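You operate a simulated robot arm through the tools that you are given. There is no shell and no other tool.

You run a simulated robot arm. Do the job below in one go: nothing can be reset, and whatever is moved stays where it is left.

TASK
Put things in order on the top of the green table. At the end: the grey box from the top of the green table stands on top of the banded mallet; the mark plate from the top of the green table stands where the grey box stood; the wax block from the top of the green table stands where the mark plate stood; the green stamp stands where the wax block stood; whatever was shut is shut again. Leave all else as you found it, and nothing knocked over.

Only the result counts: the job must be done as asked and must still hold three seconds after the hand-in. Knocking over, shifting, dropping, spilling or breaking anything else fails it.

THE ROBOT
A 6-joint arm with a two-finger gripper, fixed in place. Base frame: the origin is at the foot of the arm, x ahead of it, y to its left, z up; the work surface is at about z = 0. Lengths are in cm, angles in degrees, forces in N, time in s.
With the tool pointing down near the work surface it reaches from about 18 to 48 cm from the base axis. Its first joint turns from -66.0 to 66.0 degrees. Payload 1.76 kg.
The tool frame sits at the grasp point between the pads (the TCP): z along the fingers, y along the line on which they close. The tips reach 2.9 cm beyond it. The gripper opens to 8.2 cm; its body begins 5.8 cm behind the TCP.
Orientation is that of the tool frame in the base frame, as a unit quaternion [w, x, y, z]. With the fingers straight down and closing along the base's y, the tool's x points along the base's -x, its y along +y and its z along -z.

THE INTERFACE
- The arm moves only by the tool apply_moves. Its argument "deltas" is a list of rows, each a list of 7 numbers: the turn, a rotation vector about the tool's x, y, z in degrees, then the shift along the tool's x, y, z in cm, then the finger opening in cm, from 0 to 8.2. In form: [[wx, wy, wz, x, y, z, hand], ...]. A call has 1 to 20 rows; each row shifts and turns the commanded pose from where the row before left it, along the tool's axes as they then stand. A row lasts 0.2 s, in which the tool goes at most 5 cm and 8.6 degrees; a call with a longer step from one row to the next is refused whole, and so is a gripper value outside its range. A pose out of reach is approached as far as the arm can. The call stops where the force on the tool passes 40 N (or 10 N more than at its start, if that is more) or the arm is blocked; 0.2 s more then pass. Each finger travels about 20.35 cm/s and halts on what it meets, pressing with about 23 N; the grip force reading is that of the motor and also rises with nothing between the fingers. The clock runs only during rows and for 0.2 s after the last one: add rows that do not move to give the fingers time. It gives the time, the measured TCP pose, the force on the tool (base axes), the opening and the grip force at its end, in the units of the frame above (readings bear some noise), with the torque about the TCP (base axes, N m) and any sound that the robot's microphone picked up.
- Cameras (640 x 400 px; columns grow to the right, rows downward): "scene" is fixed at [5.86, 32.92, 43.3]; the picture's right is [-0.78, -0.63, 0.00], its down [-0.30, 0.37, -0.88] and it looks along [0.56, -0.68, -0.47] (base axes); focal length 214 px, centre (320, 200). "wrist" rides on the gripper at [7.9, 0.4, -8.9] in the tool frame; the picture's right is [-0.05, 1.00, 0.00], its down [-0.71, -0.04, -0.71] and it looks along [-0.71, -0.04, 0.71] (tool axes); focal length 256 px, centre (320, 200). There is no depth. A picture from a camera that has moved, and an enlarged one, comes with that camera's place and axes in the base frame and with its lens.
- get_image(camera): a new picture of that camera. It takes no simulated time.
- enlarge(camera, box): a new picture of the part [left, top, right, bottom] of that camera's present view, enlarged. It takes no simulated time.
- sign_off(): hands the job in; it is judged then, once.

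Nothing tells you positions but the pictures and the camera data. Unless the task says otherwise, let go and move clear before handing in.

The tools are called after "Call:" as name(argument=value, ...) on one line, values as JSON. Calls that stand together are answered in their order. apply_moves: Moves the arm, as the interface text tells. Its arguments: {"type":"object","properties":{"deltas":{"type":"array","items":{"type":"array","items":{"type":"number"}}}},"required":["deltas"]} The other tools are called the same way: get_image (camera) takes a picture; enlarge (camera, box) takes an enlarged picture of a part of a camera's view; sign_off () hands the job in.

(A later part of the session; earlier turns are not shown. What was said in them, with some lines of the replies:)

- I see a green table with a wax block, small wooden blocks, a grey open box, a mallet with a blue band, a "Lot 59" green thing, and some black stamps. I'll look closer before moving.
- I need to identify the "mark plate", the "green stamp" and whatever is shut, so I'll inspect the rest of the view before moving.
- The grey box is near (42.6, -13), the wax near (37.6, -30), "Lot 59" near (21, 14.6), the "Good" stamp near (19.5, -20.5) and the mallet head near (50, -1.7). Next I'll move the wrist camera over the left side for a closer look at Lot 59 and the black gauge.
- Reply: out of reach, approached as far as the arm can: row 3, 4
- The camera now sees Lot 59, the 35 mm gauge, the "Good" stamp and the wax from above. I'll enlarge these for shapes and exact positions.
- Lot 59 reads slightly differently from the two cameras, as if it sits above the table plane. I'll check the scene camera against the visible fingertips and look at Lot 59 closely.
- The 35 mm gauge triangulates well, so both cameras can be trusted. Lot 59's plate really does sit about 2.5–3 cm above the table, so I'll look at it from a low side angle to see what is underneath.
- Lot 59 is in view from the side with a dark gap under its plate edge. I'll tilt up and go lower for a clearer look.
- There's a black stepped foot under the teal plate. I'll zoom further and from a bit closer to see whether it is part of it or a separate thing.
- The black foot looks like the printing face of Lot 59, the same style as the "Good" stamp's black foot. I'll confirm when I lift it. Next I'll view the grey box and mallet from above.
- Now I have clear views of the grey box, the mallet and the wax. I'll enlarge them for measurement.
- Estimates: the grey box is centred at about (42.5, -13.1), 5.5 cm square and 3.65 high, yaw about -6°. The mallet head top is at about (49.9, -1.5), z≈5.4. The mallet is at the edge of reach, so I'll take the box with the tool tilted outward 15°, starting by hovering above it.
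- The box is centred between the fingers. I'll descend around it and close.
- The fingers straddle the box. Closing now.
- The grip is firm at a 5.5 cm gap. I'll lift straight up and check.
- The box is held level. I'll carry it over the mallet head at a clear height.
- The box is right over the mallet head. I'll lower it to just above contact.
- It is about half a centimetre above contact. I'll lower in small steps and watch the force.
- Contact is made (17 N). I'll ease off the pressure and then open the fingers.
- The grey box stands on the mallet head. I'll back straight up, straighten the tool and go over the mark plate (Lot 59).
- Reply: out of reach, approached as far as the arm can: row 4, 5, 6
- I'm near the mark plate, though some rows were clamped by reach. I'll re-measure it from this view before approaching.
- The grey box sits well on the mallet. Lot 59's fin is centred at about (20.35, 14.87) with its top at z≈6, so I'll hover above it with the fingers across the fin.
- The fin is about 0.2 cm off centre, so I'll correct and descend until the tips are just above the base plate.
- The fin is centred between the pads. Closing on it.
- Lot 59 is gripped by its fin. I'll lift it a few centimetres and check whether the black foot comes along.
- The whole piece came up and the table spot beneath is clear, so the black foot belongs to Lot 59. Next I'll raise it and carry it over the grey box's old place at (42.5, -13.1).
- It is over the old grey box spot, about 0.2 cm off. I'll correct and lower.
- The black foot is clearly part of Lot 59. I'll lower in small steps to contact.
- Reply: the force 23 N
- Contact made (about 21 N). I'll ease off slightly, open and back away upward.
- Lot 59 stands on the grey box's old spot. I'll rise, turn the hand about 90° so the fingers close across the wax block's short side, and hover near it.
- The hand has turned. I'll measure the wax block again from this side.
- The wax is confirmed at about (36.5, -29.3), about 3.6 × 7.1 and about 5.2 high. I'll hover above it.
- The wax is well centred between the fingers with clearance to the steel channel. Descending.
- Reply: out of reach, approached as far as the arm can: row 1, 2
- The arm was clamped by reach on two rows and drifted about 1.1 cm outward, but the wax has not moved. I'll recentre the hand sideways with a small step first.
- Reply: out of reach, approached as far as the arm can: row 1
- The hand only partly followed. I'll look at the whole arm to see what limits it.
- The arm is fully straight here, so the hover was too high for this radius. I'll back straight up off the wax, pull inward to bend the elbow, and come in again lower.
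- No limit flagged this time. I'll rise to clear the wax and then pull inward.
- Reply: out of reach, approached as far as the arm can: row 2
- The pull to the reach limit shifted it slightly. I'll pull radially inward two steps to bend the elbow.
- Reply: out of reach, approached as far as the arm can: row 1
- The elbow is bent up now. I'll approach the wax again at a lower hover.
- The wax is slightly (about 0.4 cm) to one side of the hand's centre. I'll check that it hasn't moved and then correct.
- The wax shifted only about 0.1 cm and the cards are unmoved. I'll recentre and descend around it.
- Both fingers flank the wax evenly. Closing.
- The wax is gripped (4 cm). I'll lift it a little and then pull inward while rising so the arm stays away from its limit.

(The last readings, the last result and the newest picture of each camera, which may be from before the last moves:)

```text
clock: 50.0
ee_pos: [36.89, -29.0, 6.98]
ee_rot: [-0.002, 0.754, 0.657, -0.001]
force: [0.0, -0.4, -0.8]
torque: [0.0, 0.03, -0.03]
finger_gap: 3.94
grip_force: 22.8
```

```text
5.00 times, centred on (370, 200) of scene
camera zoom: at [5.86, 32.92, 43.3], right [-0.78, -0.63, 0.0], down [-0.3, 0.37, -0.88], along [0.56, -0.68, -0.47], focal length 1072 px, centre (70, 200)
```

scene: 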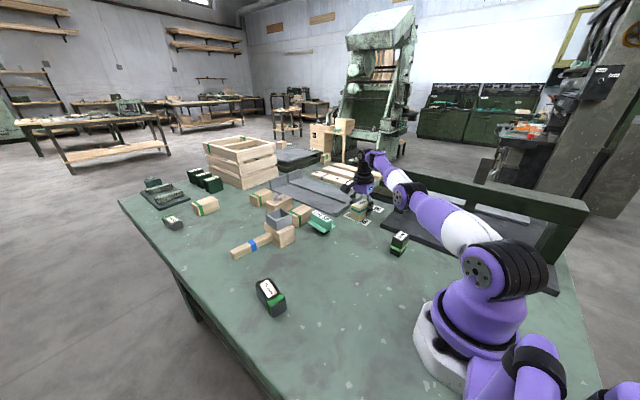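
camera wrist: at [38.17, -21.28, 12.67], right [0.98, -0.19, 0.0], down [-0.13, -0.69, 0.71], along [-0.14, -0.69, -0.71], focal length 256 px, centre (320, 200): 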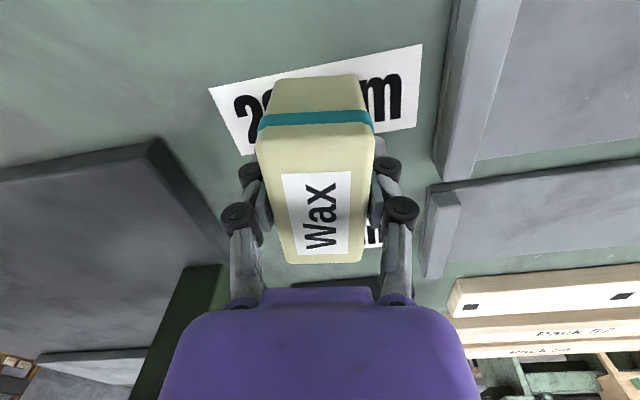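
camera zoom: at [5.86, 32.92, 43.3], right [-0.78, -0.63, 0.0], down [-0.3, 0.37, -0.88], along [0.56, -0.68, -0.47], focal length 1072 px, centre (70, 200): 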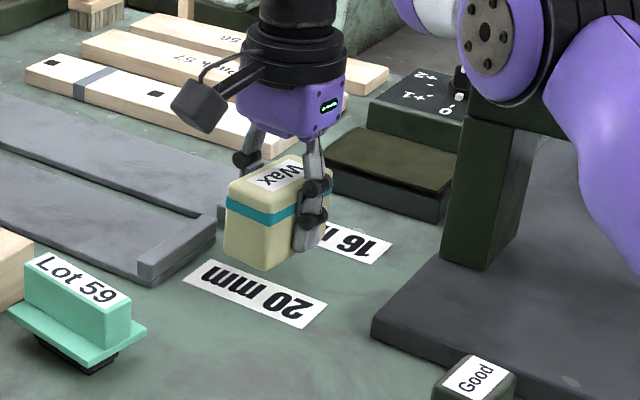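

The wax is clear of the table and the cards are undisturbed. Now I'll pull inward and rise.

Call:
apply_moves(deltas=[[0, 0, 0, 1.25, -2.16, -0.6, 2.6], [0, 0, 0, 1.25, -2.16, -0.8, 2.6], [0, 0, 0, 1.25, -2.16, -0.8, 2.6], [0, 0, 0, 1.25, -2.16, -0.8, 2.6], [0, 0, 0, 0, 0, -2.5, 2.6], [0, 0, 0, 0, 0, -2.5, 2.6], [0, 0, 0, 0, 0, -2.5, 2.6], [0, 0, 0, 0, 0, 0, 2.6]])

Call:
get_image(camera="scene")

Call:
get_image(camera="wrist")

```text
clock: 51.8
ee_pos: [28.76, -22.87, 17.51]
ee_rot: [-0.002, 0.754, 0.657, -0.001]
force: [-0.4, 0.2, -1.8]
torque: [-0.03, 0.03, 0.0]
finger_gap: 3.95
grip_force: 23.3
```

```text
taken
```

scene: 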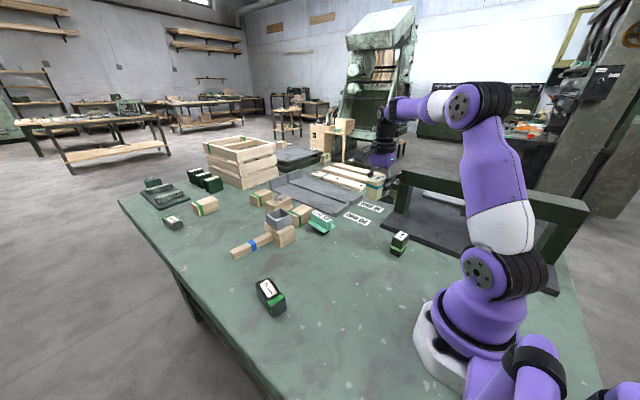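

```text
taken
camera wrist: at [30.31, -15.15, 26.42], right [0.98, -0.19, 0.0], down [-0.13, -0.69, 0.71], along [-0.14, -0.69, -0.71], focal length 256 px, centre (320, 200)
```

wrist: 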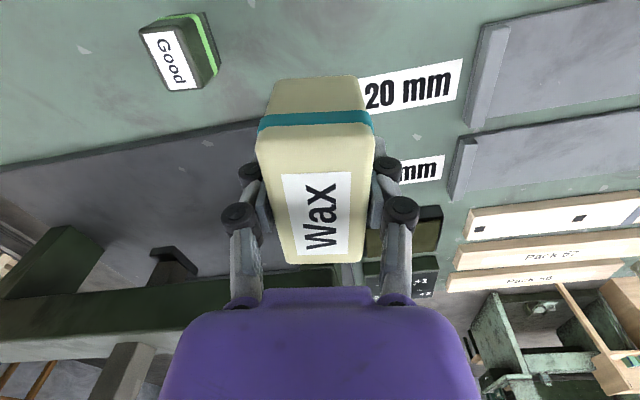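

I'll rotate the hand back to its normal heading before carrying the wax across to the left side.

Call:
apply_moves(deltas=[[0, 0, -8.2, 0, 0, 0, 2.6], [0, 0, -8.2, 0, 0, 0, 2.6], [0, 0, -8.2, 0, 0, 0, 2.6], [0, 0, -8.2, 0, 0, 0, 2.6], [0, 0, -8.2, 0, 0, 0, 2.6], [0, 0, -8.2, 0, 0, 0, 2.6], [0, 0, -8.2, 0, 0, 0, 2.6], [0, 0, -8.2, 0, 0, 0, 2.6], [0, 0, -8.2, 0, 0, 0, 2.6], [0, 0, -8.2, 0, 0, 0, 2.6], [0, 0, -7.5, 0, 0, 0, 2.6], [0, 0, 0, 0, 0, 0, 2.6]])

```text
clock: 54.4
ee_pos: [28.98, -22.79, 17.49]
ee_rot: [-0.002, 0.072, 0.997, 0.0]
force: [-0.3, 0.0, -2.8]
torque: [-0.01, 0.05, 0.02]
finger_gap: 3.97
grip_force: 23.4
```

The hand is back at its heading of about -8°. I'll carry the wax over the spot where Lot 59 stood (20.4, 14.9).

Call:
apply_moves(deltas=[[0, 0, 0, 1.366, 3.61, 0, 2.6], [0, 0, 0, 1.366, 3.61, 0, 2.6], [0, 0, 0, 1.366, 3.61, 0, 2.6], [0, 0, 0, 1.366, 3.61, 0, 2.6], [0, 0, 0, 1.366, 3.61, 0, 2.6], [0, 0, 0, 1.366, 3.61, 0, 2.6], [0, 0, 0, 1.366, 3.61, 0, 2.6], [0, 0, 0, 1.366, 3.61, 0, 2.6], [0, 0, 0, 1.366, 3.61, 0, 2.6], [0, 0, 0, 1.366, 3.61, 0, 2.6], [0, 0, 0, 0, 0, 0, 2.6]])

Call:
get_image(camera="wrist")

Call:
get_image(camera="scene")

```text
clock: 56.8
ee_pos: [20.77, 14.97, 17.66]
ee_rot: [-0.002, 0.074, 0.997, 0.0]
force: [1.1, -0.1, -0.9]
torque: [-0.01, 0.01, -0.03]
finger_gap: 3.94
grip_force: 23.2
```

```text
taken
camera wrist: at [12.91, 16.44, 26.58], right [0.2, 0.98, 0.0], down [0.69, -0.14, 0.71], along [0.69, -0.14, -0.71], focal length 256 px, centre (320, 200)
```

wrist: 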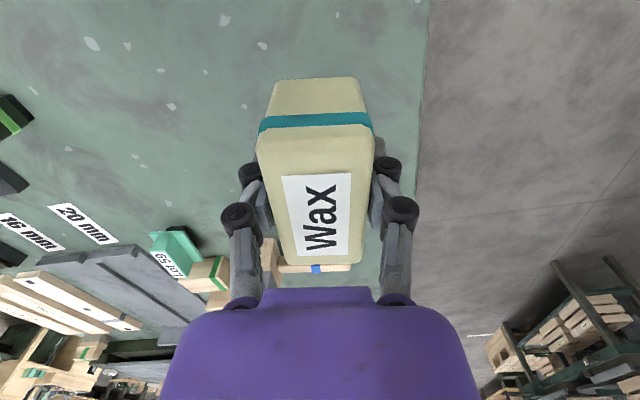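

```text
taken
```

scene: 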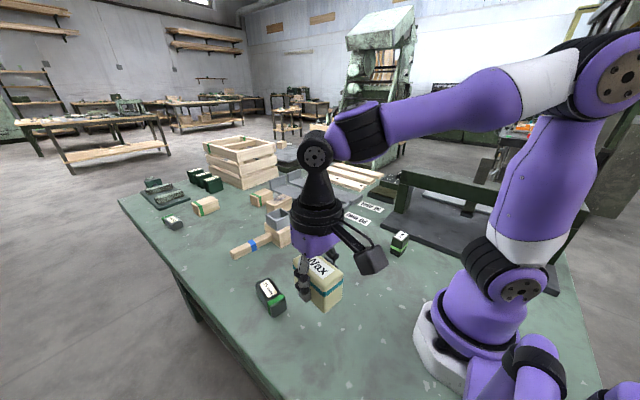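

It is above the spot. I'll lower the wax to just above the table.

Call:
apply_moves(deltas=[[0, 0, 0, 0.15, -0.08, 3, 2.6], [0, 0, 0, 0, 0, 3, 2.6], [0, 0, 0, 0, 0, 3, 2.6], [0, 0, 0, 0, 0, 2.5, 2.6], [0, 0, 0, 0, 0, 1.5, 2.6], [0, 0, 0, 0, 0, 0, 2.6]])

Call:
enlarge(camera="scene", box=[250, 250, 390, 370])

```text
clock: 58.2
ee_pos: [20.45, 14.92, 4.47]
ee_rot: [-0.001, 0.073, 0.997, 0.0]
force: [0.5, 0.0, -1.5]
torque: [0.0, 0.01, 0.01]
finger_gap: 3.97
grip_force: 22.9
```

```text
3.33 times, centred on (320, 310) of scene
camera zoom: at [5.86, 32.92, 43.3], right [-0.78, -0.63, 0.0], down [-0.3, 0.37, -0.88], along [0.56, -0.68, -0.47], focal length 715 px, centre (320, -167)
```

zoom: 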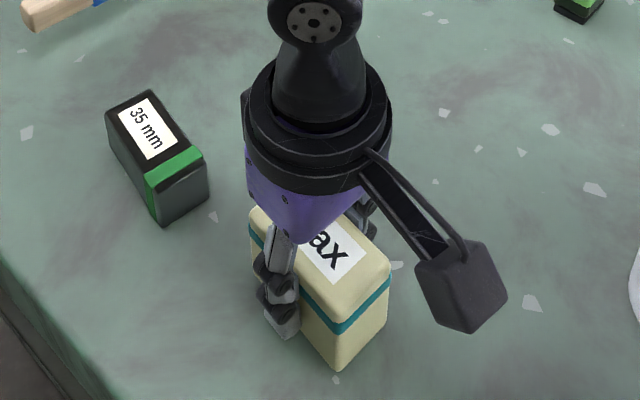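

Call:
apply_moves(deltas=[[0, 0, 0, 0, 0, 0.35, 2.6], [0, 0, 0, 0, 0, 0.2, 2.6], [0, 0, 0, 0, 0, 0.1, 2.6], [0, 0, 0, 0, 0, 0, 2.6]])

```text
clock: 59.2
ee_pos: [20.54, 15.02, 3.78]
ee_rot: [-0.002, 0.073, 0.997, 0.0]
force: [0.4, 0.2, -2.1]
torque: [0.0, -0.02, -0.01]
finger_gap: 3.96
grip_force: 23.4
```

The wax is nearly touching; I'll use finer steps until the force shows contact.

Call:
apply_moves(deltas=[[0, 0, 0, 0, 0, 0.1, 2.6], [0, 0, 0, 0, 0, 0.08, 2.6], [0, 0, 0, 0, 0, 0, 2.6]])

```text
clock: 60.0
ee_pos: [20.47, 14.92, 3.65]
ee_rot: [-0.002, 0.073, 0.997, 0.0]
force: [-5.0, -1.5, 18.3]
torque: [-0.05, 0.14, -0.03]
finger_gap: 3.92
grip_force: 22.7
```

Contact made (18 N). I'll ease off and open.

Call:
apply_moves(deltas=[[0, 0, 0, 0, 0, -0.1, 2.6], [0, 0, 0, 0, 0, 0, 4.0], [0, 0, 0, 0, 0, 0, 4.6], [0, 0, 0, 0, 0, 0, 5.5], [0, 0, 0, 0, 0, 0, 6.5], [0, 0, 0, 0, 0, 0, 6.5]])

Call:
get_image(camera="wrist")

Call:
enlarge(camera="scene", box=[250, 250, 390, 370])

```text
clock: 61.4
ee_pos: [20.46, 14.82, 3.77]
ee_rot: [-0.003, 0.074, 0.997, 0.0]
force: [-0.7, -0.2, -0.3]
torque: [-0.01, 0.01, -0.01]
finger_gap: 6.5
grip_force: 0.0
```

```text
taken
camera wrist: at [12.61, 16.32, 12.72], right [0.2, 0.98, 0.0], down [0.69, -0.14, 0.71], along [0.69, -0.14, -0.71], focal length 256 px, centre (320, 200)
```

wrist: 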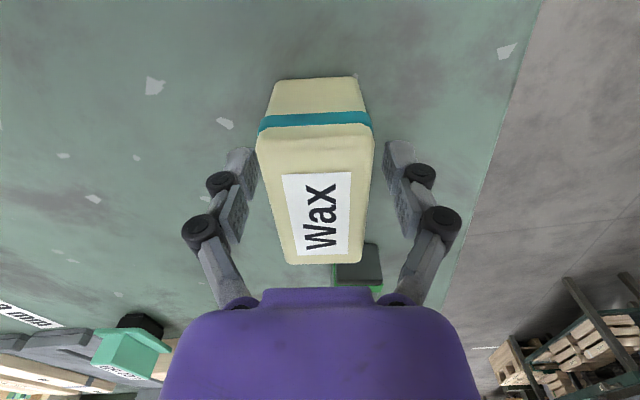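

```text
3.33 times, centred on (320, 310) of scene
camera zoom: at [5.86, 32.92, 43.3], right [-0.78, -0.63, 0.0], down [-0.3, 0.37, -0.88], along [0.56, -0.68, -0.47], focal length 715 px, centre (320, -167)
```

zoom: 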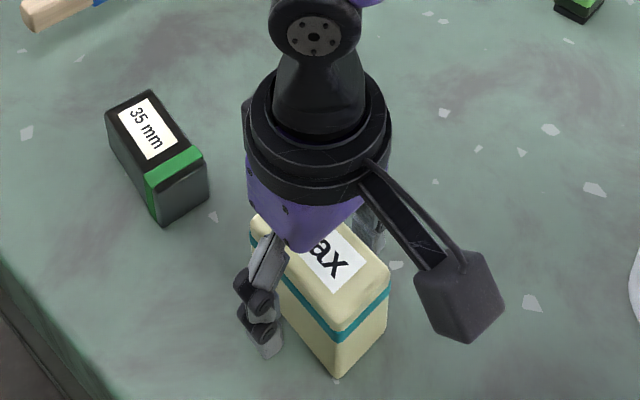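

The wax stands where Lot 59 stood. I'll back off upward and go to the green "Good" stamp.

Call:
apply_moves(deltas=[[0, 0, 0, 0, 0, -2, 6.5], [0, 0, 0, 0, 0, -3.5, 6.5], [0, 0, 0, 0, 0, -4, 6.5], [0, 0, 0, 0, 0, -4, 6.5], [0, 0, 0, -1.91, -3.51, 0, 7.0], [0, 0, 0, -1.91, -3.51, 0, 7.0], [0, 0, 0, -1.91, -3.51, 0, 7.0], [0, 0, 0, -1.91, -3.51, 0, 7.0], [0, 0, 0, 0.87, -3.97, 0, 7.0], [0, 0, 0, 0.87, -3.97, 0, 7.0], [0, 0, 0, 0.87, -3.97, 0, 7.0], [0, 0, 0, 0.87, -3.97, 0, 7.0], [0, 0, 0, 0.87, -3.97, 0, 7.0], [0, 0, -5.4, 0, 0, 0, 7.0], [0, 0, 0, 0, 0, 0, 7.0]])

Call:
get_image(camera="wrist")

Call:
get_image(camera="scene")

```text
clock: 64.6
ee_pos: [18.72, -19.21, 17.36]
ee_rot: [-0.002, 0.026, 1.0, 0.0]
force: [0.6, 0.3, -0.2]
torque: [-0.04, -0.02, 0.01]
finger_gap: 7.01
grip_force: 0.1
```

```text
taken
camera wrist: at [10.77, -18.45, 26.23], right [0.11, 0.99, 0.0], down [0.71, -0.07, 0.71], along [0.7, -0.07, -0.71], focal length 256 px, centre (320, 200)
```

wrist: 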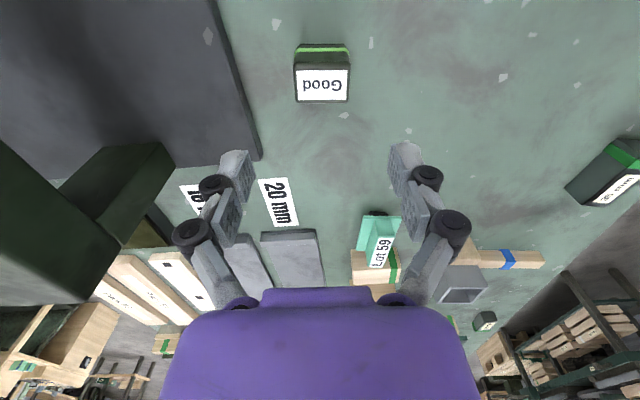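

```text
taken
```

scene: 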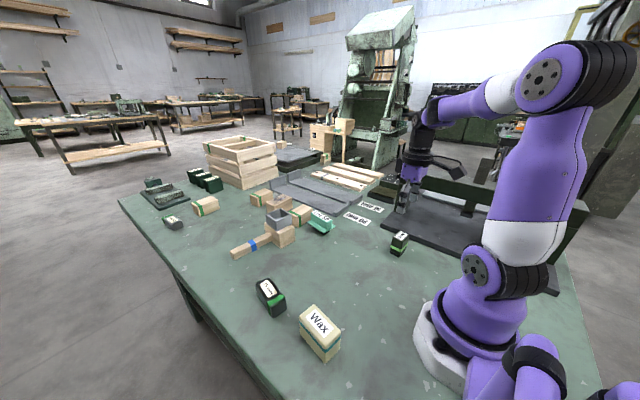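

The "Good" stamp is in view ahead of the hand. I'll enlarge it to align.

Call:
enlarge(camera="wrist", box=[260, 30, 380, 120])

Call:
enlarge(camera="scene", box=[375, 215, 425, 265])

```text
4.44 times, centred on (320, 75) of wrist
camera zoom: at [10.77, -18.45, 26.23], right [0.11, 0.99, 0.0], down [0.71, -0.07, 0.71], along [0.7, -0.07, -0.71], focal length 1138 px, centre (320, 756)
```

zoom: 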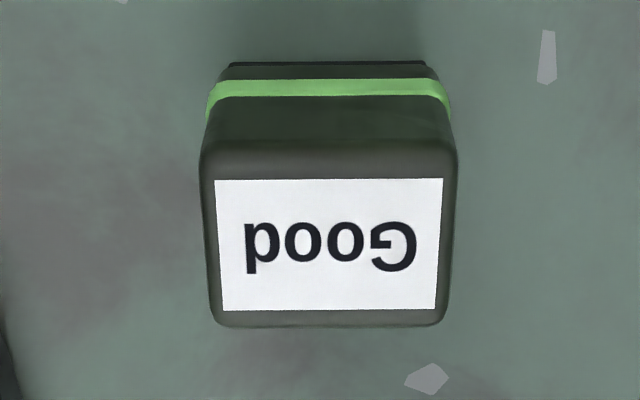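

```text
8.00 times, centred on (400, 240) of scene
camera zoom: at [5.86, 32.92, 43.3], right [-0.78, -0.63, 0.0], down [-0.3, 0.37, -0.88], along [0.56, -0.68, -0.47], focal length 1716 px, centre (-320, -120)
```

zoom: 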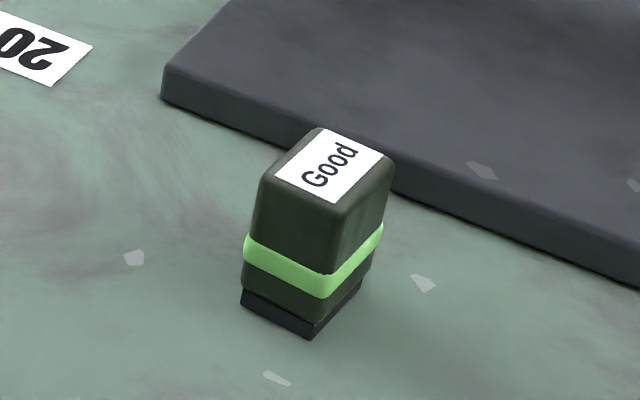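

The stamp is 0.2 cm off centre and turned about 2.5°. I'll adjust and descend to grip its body above the green band.

Call:
apply_moves(deltas=[[0, 0, 2.5, 0, 0, 0, 7.0], [0, 0, 0, 0, 0.17, 3, 7.0], [0, 0, 0, 0, 0, 3, 7.0], [0, 0, 0, 0, 0, 3, 7.0], [0, 0, 0, 0, 0, 1.5, 7.0], [0, 0, 0, 0, 0, 0, 7.0]])

Call:
get_image(camera="wrist")

Call:
enlarge(camera="scene", box=[350, 180, 450, 270])

```text
clock: 66.0
ee_pos: [18.91, -18.93, 6.82]
ee_rot: [-0.002, 0.048, 0.999, 0.0]
force: [-0.1, 0.0, -0.8]
torque: [-0.02, -0.01, 0.0]
finger_gap: 7.02
grip_force: 0.1
```

```text
taken
camera wrist: at [10.84, -17.93, 15.77], right [0.15, 0.99, 0.0], down [0.7, -0.11, 0.71], along [0.7, -0.11, -0.71], focal length 256 px, centre (320, 200)
```

wrist: 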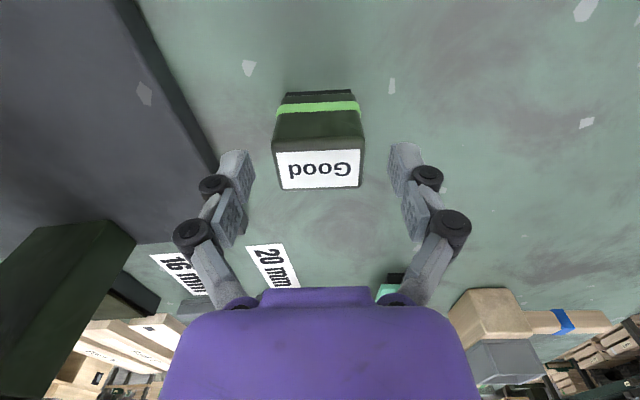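

```text
4.44 times, centred on (400, 225) of scene
camera zoom: at [5.86, 32.92, 43.3], right [-0.78, -0.63, 0.0], down [-0.3, 0.37, -0.88], along [0.56, -0.68, -0.47], focal length 953 px, centre (-36, 89)
```

zoom: 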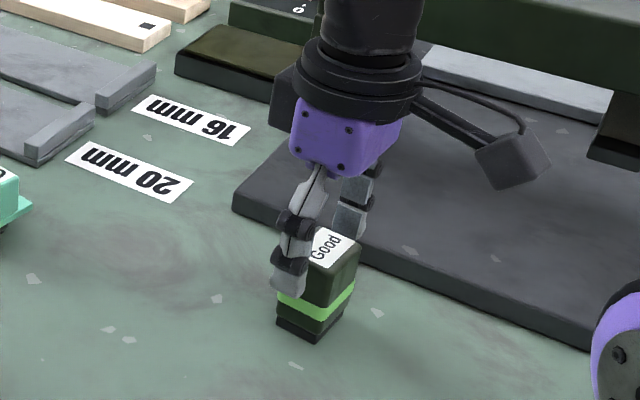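

Well aligned. I'll lower another 1.2 cm and close on the body.

Call:
apply_moves(deltas=[[0, 0, 0, 0, 0, 0.8, 7.0], [0, 0, 0, 0, 0, 0.4, 7.0], [0, 0, 0, 0, 0, 0, 7.0], [0, 0, 0, 0, 0, 0, 5.0], [0, 0, 0, 0, 0, 0, 3.0], [0, 0, 0, 0, 0, 0, 3.0], [0, 0, 0, 0, 0, 0, 3.0]])

Call:
get_image(camera="wrist")

Call:
enlarge(camera="scene", box=[350, 180, 450, 270])

```text
clock: 67.6
ee_pos: [18.84, -18.91, 5.55]
ee_rot: [0.0, 0.048, 0.999, 0.0]
force: [0.0, 0.4, 5.4]
torque: [-0.01, -0.03, 0.0]
finger_gap: 4.34
grip_force: 23.0
```

```text
taken
camera wrist: at [10.83, -17.91, 14.57], right [0.15, 0.99, 0.0], down [0.7, -0.11, 0.71], along [0.7, -0.11, -0.71], focal length 256 px, centre (320, 200)
```

wrist: 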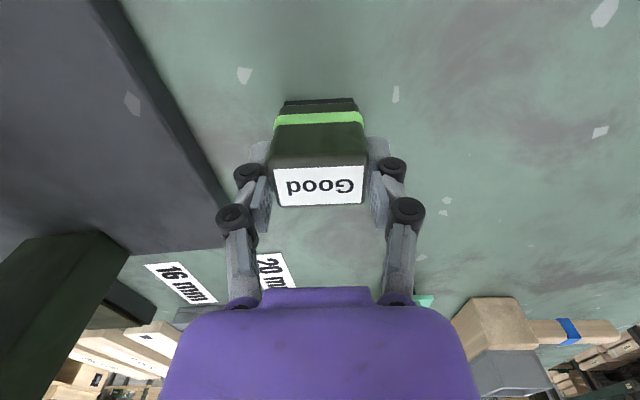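

```text
4.44 times, centred on (400, 225) of scene
camera zoom: at [5.86, 32.92, 43.3], right [-0.78, -0.63, 0.0], down [-0.3, 0.37, -0.88], along [0.56, -0.68, -0.47], focal length 953 px, centre (-36, 89)
```

zoom: 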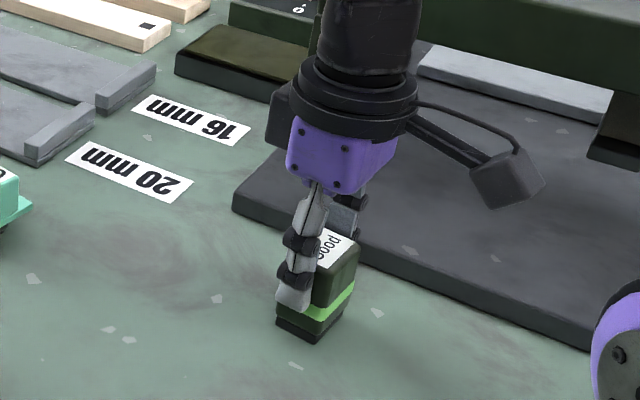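

The stamp is gripped. I'll lift it modestly, keeping low enough for the far reach, and carry it out toward the wax's old place.

Call:
apply_moves(deltas=[[0, 0, 0, 0, 0, -0.6, 3.0], [0, 0, 0, 0, 0, -1.4, 3.0], [0, 0, 0, 0, 0, -2.0, 3.0], [0, 0, 0, -2.643, -1.21, 0, 3.0], [0, 0, 0, -2.643, -1.21, 0, 3.0], [0, 0, 0, -2.643, -1.21, 0, 3.0], [0, 0, 0, -2.643, -1.21, 0, 3.0], [0, 0, 0, 0, 0, 0, 3.0]])

Call:
get_image(camera="wrist")

Call:
enlarge(camera="scene", box=[320, 130, 460, 250])

```text
clock: 69.4
ee_pos: [28.82, -24.78, 9.49]
ee_rot: [-0.003, 0.048, 0.999, 0.0]
force: [-0.2, -0.1, -1.4]
torque: [0.01, 0.03, 0.01]
finger_gap: 4.33
grip_force: 23.3
```

```text
taken
camera wrist: at [20.9, -23.75, 18.5], right [0.15, 0.99, 0.0], down [0.7, -0.11, 0.7], along [0.7, -0.11, -0.71], focal length 256 px, centre (320, 200)
```

wrist: 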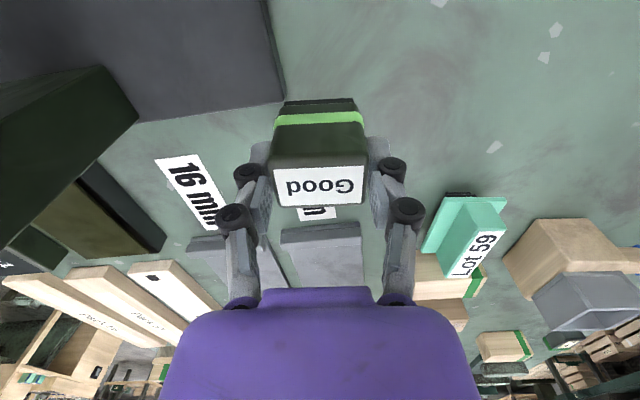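

```text
3.33 times, centred on (390, 190) of scene
camera zoom: at [5.86, 32.92, 43.3], right [-0.78, -0.63, 0.0], down [-0.3, 0.37, -0.88], along [0.56, -0.68, -0.47], focal length 715 px, centre (87, 233)
```

zoom: 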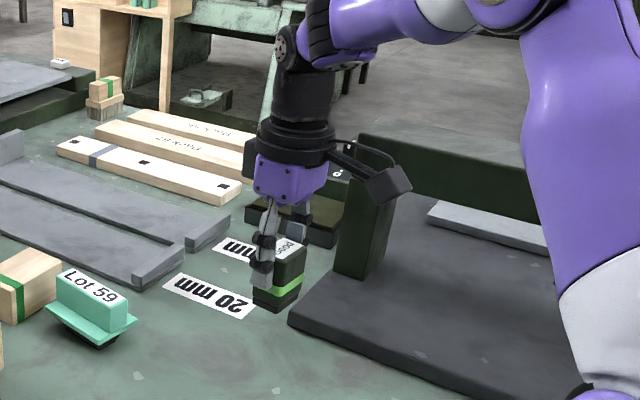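

On track. Next is the final stretch out to the wax's old place.

Call:
apply_moves(deltas=[[0, 0, 0, -2.67, -1.19, 0, 3.0], [0, 0, 0, -2.67, -1.19, 0, 3.0], [0, 0, 0, -2.67, -1.19, 0, 3.0], [0, 0, 0, 0, 0, 0, 3.0]])

Call:
get_image(camera="wrist")

Call:
enlarge(camera="scene", box=[320, 150, 420, 240])

```text
clock: 70.4
ee_pos: [36.59, -29.08, 9.37]
ee_rot: [-0.003, 0.049, 0.999, 0.0]
force: [0.3, 0.3, -0.8]
torque: [0.01, 0.0, 0.01]
finger_gap: 4.35
grip_force: 23.5
```

```text
taken
camera wrist: at [28.61, -28.05, 18.48], right [0.15, 0.99, 0.0], down [0.7, -0.11, 0.7], along [0.7, -0.1, -0.71], focal length 256 px, centre (320, 200)
```

wrist: 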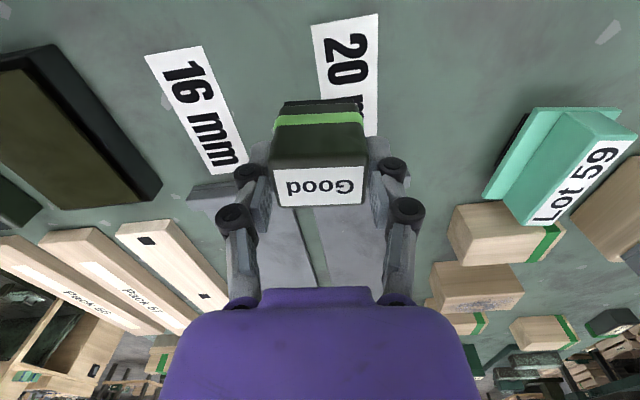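

```text
4.44 times, centred on (370, 195) of scene
camera zoom: at [5.86, 32.92, 43.3], right [-0.78, -0.63, 0.0], down [-0.3, 0.37, -0.88], along [0.56, -0.68, -0.47], focal length 953 px, centre (98, 222)
```

zoom: 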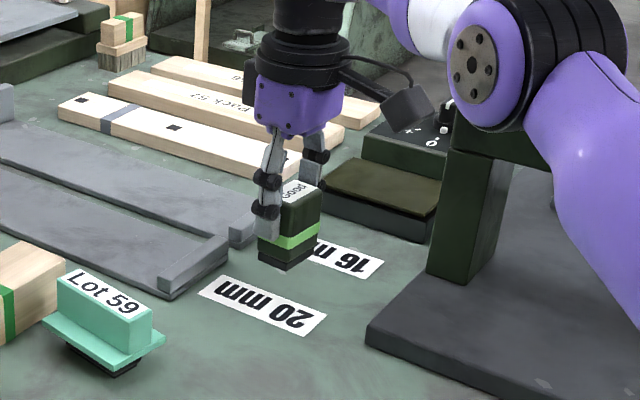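

The stamp is over the wax's old spot between the cards. I'll lower it to near contact.

Call:
apply_moves(deltas=[[0, 0, 0, 0.12, 0, 1.2, 3.0], [0, 0, 0, 0, 0, 1.2, 3.0], [0, 0, 0, 0, 0, 0.8, 3.0], [0, 0, 0, 0, 0, 0.3, 3.0], [0, 0, 0, 0, 0, 0, 3.0]])

Call:
enlarge(camera="scene", box=[335, 180, 395, 230])

```text
clock: 71.6
ee_pos: [36.31, -29.12, 6.15]
ee_rot: [-0.002, 0.048, 0.999, 0.0]
force: [0.2, -0.3, -1.3]
torque: [0.0, -0.01, 0.01]
finger_gap: 4.36
grip_force: 23.3
```

```text
8.00 times, centred on (365, 205) of scene
camera zoom: at [5.86, 32.92, 43.3], right [-0.78, -0.63, 0.0], down [-0.3, 0.37, -0.88], along [0.56, -0.68, -0.47], focal length 1716 px, centre (-40, 160)
```

zoom: 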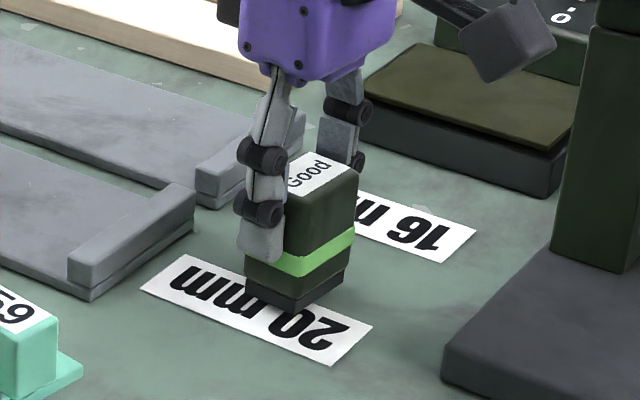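

Position confirmed. I'll lower in fine steps.

Call:
apply_moves(deltas=[[0, 0, 0, 0, 0, 0.3, 3.0], [0, 0, 0, 0, 0, 0.15, 3.0], [0, 0, 0, 0, 0, 0, 3.0]])

```text
clock: 72.4
ee_pos: [36.5, -29.06, 5.53]
ee_rot: [-0.002, 0.048, 0.999, 0.0]
force: [-0.1, -0.3, -0.8]
torque: [0.0, 0.01, -0.03]
finger_gap: 4.35
grip_force: 23.2
```

Call:
apply_moves(deltas=[[0, 0, 0, 0, 0, 0.1, 3.0], [0, 0, 0, 0, 0, 0, 3.0]])

```text
clock: 73.0
ee_pos: [36.41, -29.1, 5.6]
ee_rot: [-0.001, 0.048, 0.999, -0.001]
force: [-6.1, 5.0, 18.0]
torque: [0.2, 0.33, 0.0]
finger_gap: 4.33
grip_force: 22.7
```

Contact made (18 N). I'll ease off and open slowly.

Call:
apply_moves(deltas=[[0, 0, 0, 0, 0, -0.1, 3.0], [0, 0, 0, 0, 0, 0, 4.4], [0, 0, 0, 0, 0, 0, 5.0], [0, 0, 0, 0, 0, 0, 6.0], [0, 0, 0, 0, 0, 0, 7.0], [0, 0, 0, 0, 0, 0, 7.0]])

Call:
get_image(camera="wrist")

Call:
enlarge(camera="scene", box=[335, 180, 395, 230])

```text
clock: 74.4
ee_pos: [36.42, -29.1, 5.62]
ee_rot: [-0.003, 0.048, 0.999, 0.0]
force: [0.0, -0.2, 0.5]
torque: [-0.01, 0.01, -0.02]
finger_gap: 7.01
grip_force: 0.0
```

```text
taken
camera wrist: at [28.42, -28.05, 14.53], right [0.15, 0.99, 0.0], down [0.7, -0.11, 0.71], along [0.7, -0.11, -0.71], focal length 256 px, centre (320, 200)
```

wrist: 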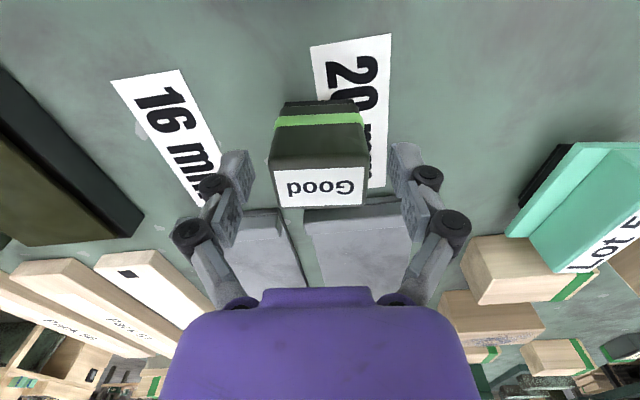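

```text
8.00 times, centred on (365, 205) of scene
camera zoom: at [5.86, 32.92, 43.3], right [-0.78, -0.63, 0.0], down [-0.3, 0.37, -0.88], along [0.56, -0.68, -0.47], focal length 1716 px, centre (-40, 160)
```

zoom: 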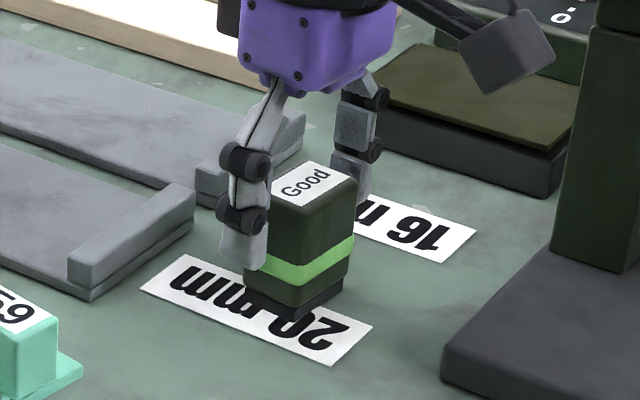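

The stamp stands on its own. I'll back straight up, then pull inward and up away from everything.

Call:
apply_moves(deltas=[[0, 0, 0, 0, 0, -1.0, 7.0], [0, 0, 0, 0, 0, -1.5, 7.0], [0, 0, 0, 0, 0, -1.4, 7.0], [0, 0, 0, 2.09, 1.366, -0.4, 7.0], [0, 0, 0, 2.09, 1.366, -0.8, 7.0], [0, 0, 0, 2.09, 1.366, -1.5, 7.0], [0, 0, 0, 2.09, 1.366, -2, 7.0], [0, 0, 0, 1.5, 1.366, -3, 7.0], [0, 0, 0, 0, 2, -4, 7.0], [0, 0, 0, 0, 2, -3, 7.0], [0, 0, 0, 0, 0, 0, 7.0]])

Call:
get_image(camera="wrist")

Call:
get_image(camera="scene")

```text
clock: 76.8
ee_pos: [27.77, -17.32, 24.13]
ee_rot: [-0.002, 0.047, 0.999, -0.001]
force: [-0.1, 0.2, -0.6]
torque: [0.0, 0.0, -0.04]
finger_gap: 7.02
grip_force: 0.1
```

```text
taken
camera wrist: at [19.73, -16.24, 33.17], right [0.15, 0.99, 0.0], down [0.7, -0.11, 0.7], along [0.7, -0.11, -0.71], focal length 256 px, centre (320, 200)
```

wrist: 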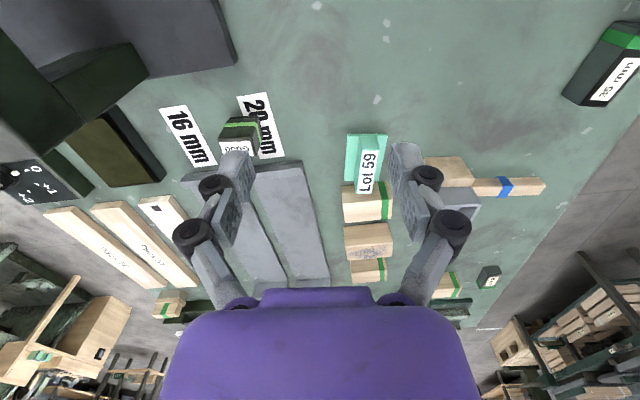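

```text
taken
```

scene: 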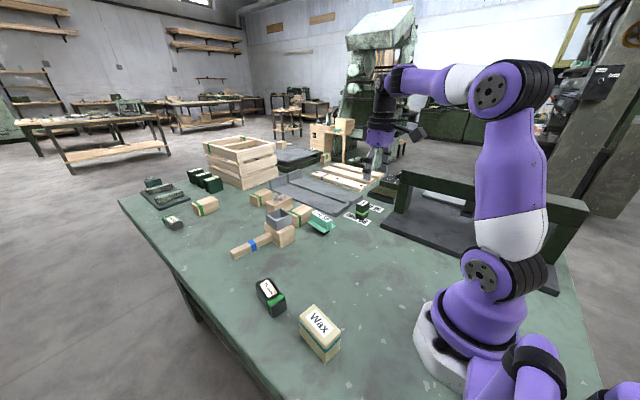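

All four moves look done. I'll check each piece closely before handing in.

Call:
enlarge(camera="scene", box=[225, 190, 345, 275])

Call:
enlarge(camera="scene", box=[335, 180, 415, 240])

Call:
enlarge(camera="scene", box=[240, 265, 360, 375])

Call:
enlarge(camera="scene", box=[120, 130, 420, 280])

```text
4.71 times, centred on (285, 232) of scene
camera zoom: at [5.86, 32.92, 43.3], right [-0.78, -0.63, 0.0], down [-0.3, 0.37, -0.88], along [0.56, -0.68, -0.47], focal length 1009 px, centre (485, 47)
```

zoom: 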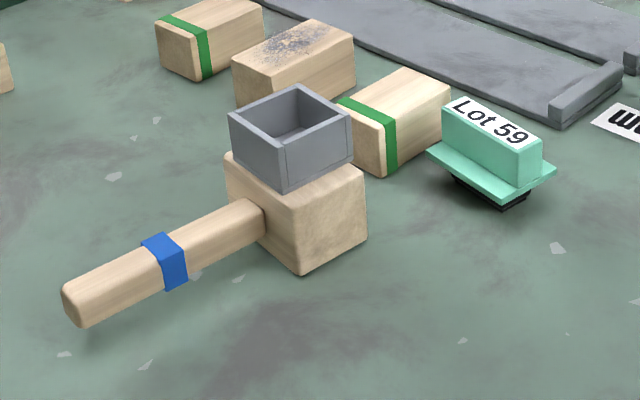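

```text
6.67 times, centred on (375, 210) of scene
camera zoom: at [5.86, 32.92, 43.3], right [-0.78, -0.63, 0.0], down [-0.3, 0.37, -0.88], along [0.56, -0.68, -0.47], focal length 1430 px, centre (-47, 133)
```

zoom: 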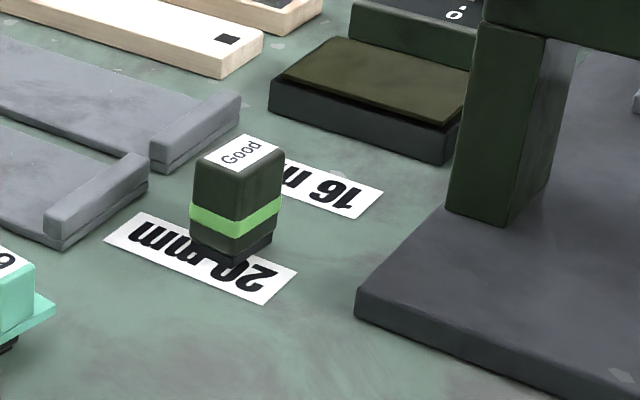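

```text
3.64 times, centred on (300, 320) of scene
camera zoom: at [5.86, 32.92, 43.3], right [-0.78, -0.63, 0.0], down [-0.3, 0.37, -0.88], along [0.56, -0.68, -0.47], focal length 780 px, centre (393, -236)
```

zoom: 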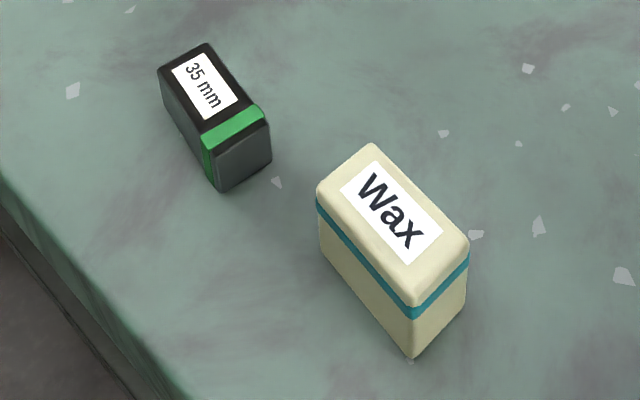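

```text
2.13 times, centred on (270, 205) of scene
camera zoom: at [5.86, 32.92, 43.3], right [-0.78, -0.63, 0.0], down [-0.3, 0.37, -0.88], along [0.56, -0.68, -0.47], focal length 458 px, centre (427, 189)
```

zoom: 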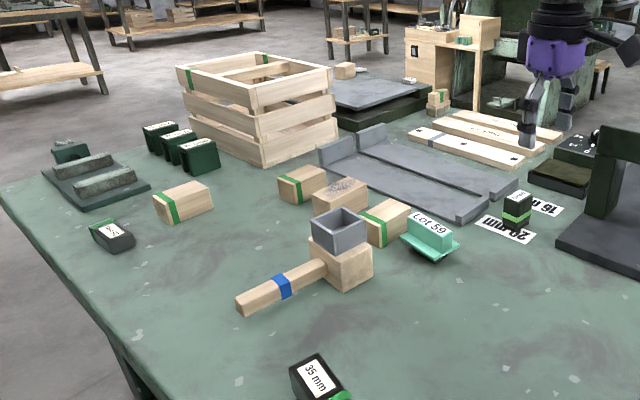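

Final check:
- The grey box stands on the mallet head.
- Lot 59 stands on the grey box's old spot.
- The wax stands where Lot 59 stood.
- The "Good" stamp stands where the wax stood.

Everything else looks unmoved, I found nothing shut to re-close, and the hand is clear and empty. I'm handing in.

Call:
sign_off()

```text
The job is handed in.
```

I made all four moves and handed the job in. In the last pictures everything stands upright and the arm is clear.

| Piece | Now stands | Placed at (x, y, cm) |
|---|---|---|
| Grey box | on the head of the banded mallet | (49.7, -1.5) |
| Mark plate ("Lot 59") | where the grey box stood | (42.5, -13.0) |
| Wax block | where the mark plate stood | (20.5, 14.9) |
| Green stamp ("Good") | where the wax block stood | (36.4, -29.1) |

- **Choice of pieces:** The task gave no labels, so I chose two pieces by look. I took the teal plate marked "Lot 59" as the mark plate. I took the dark stamp with the lime-green band marked "Good" as the green stamp.
- **Shut things:** I found nothing shut on the table, so there was nothing to close again.
- **Wax block:** The arm reached its limit on the first approach and nudged the wax by about 0.1 cm. I set the stamp by the wax's original position.
- **Everything else:** The "16 mm" and "20 mm" cards, the mallet and the other pieces looked unmoved.
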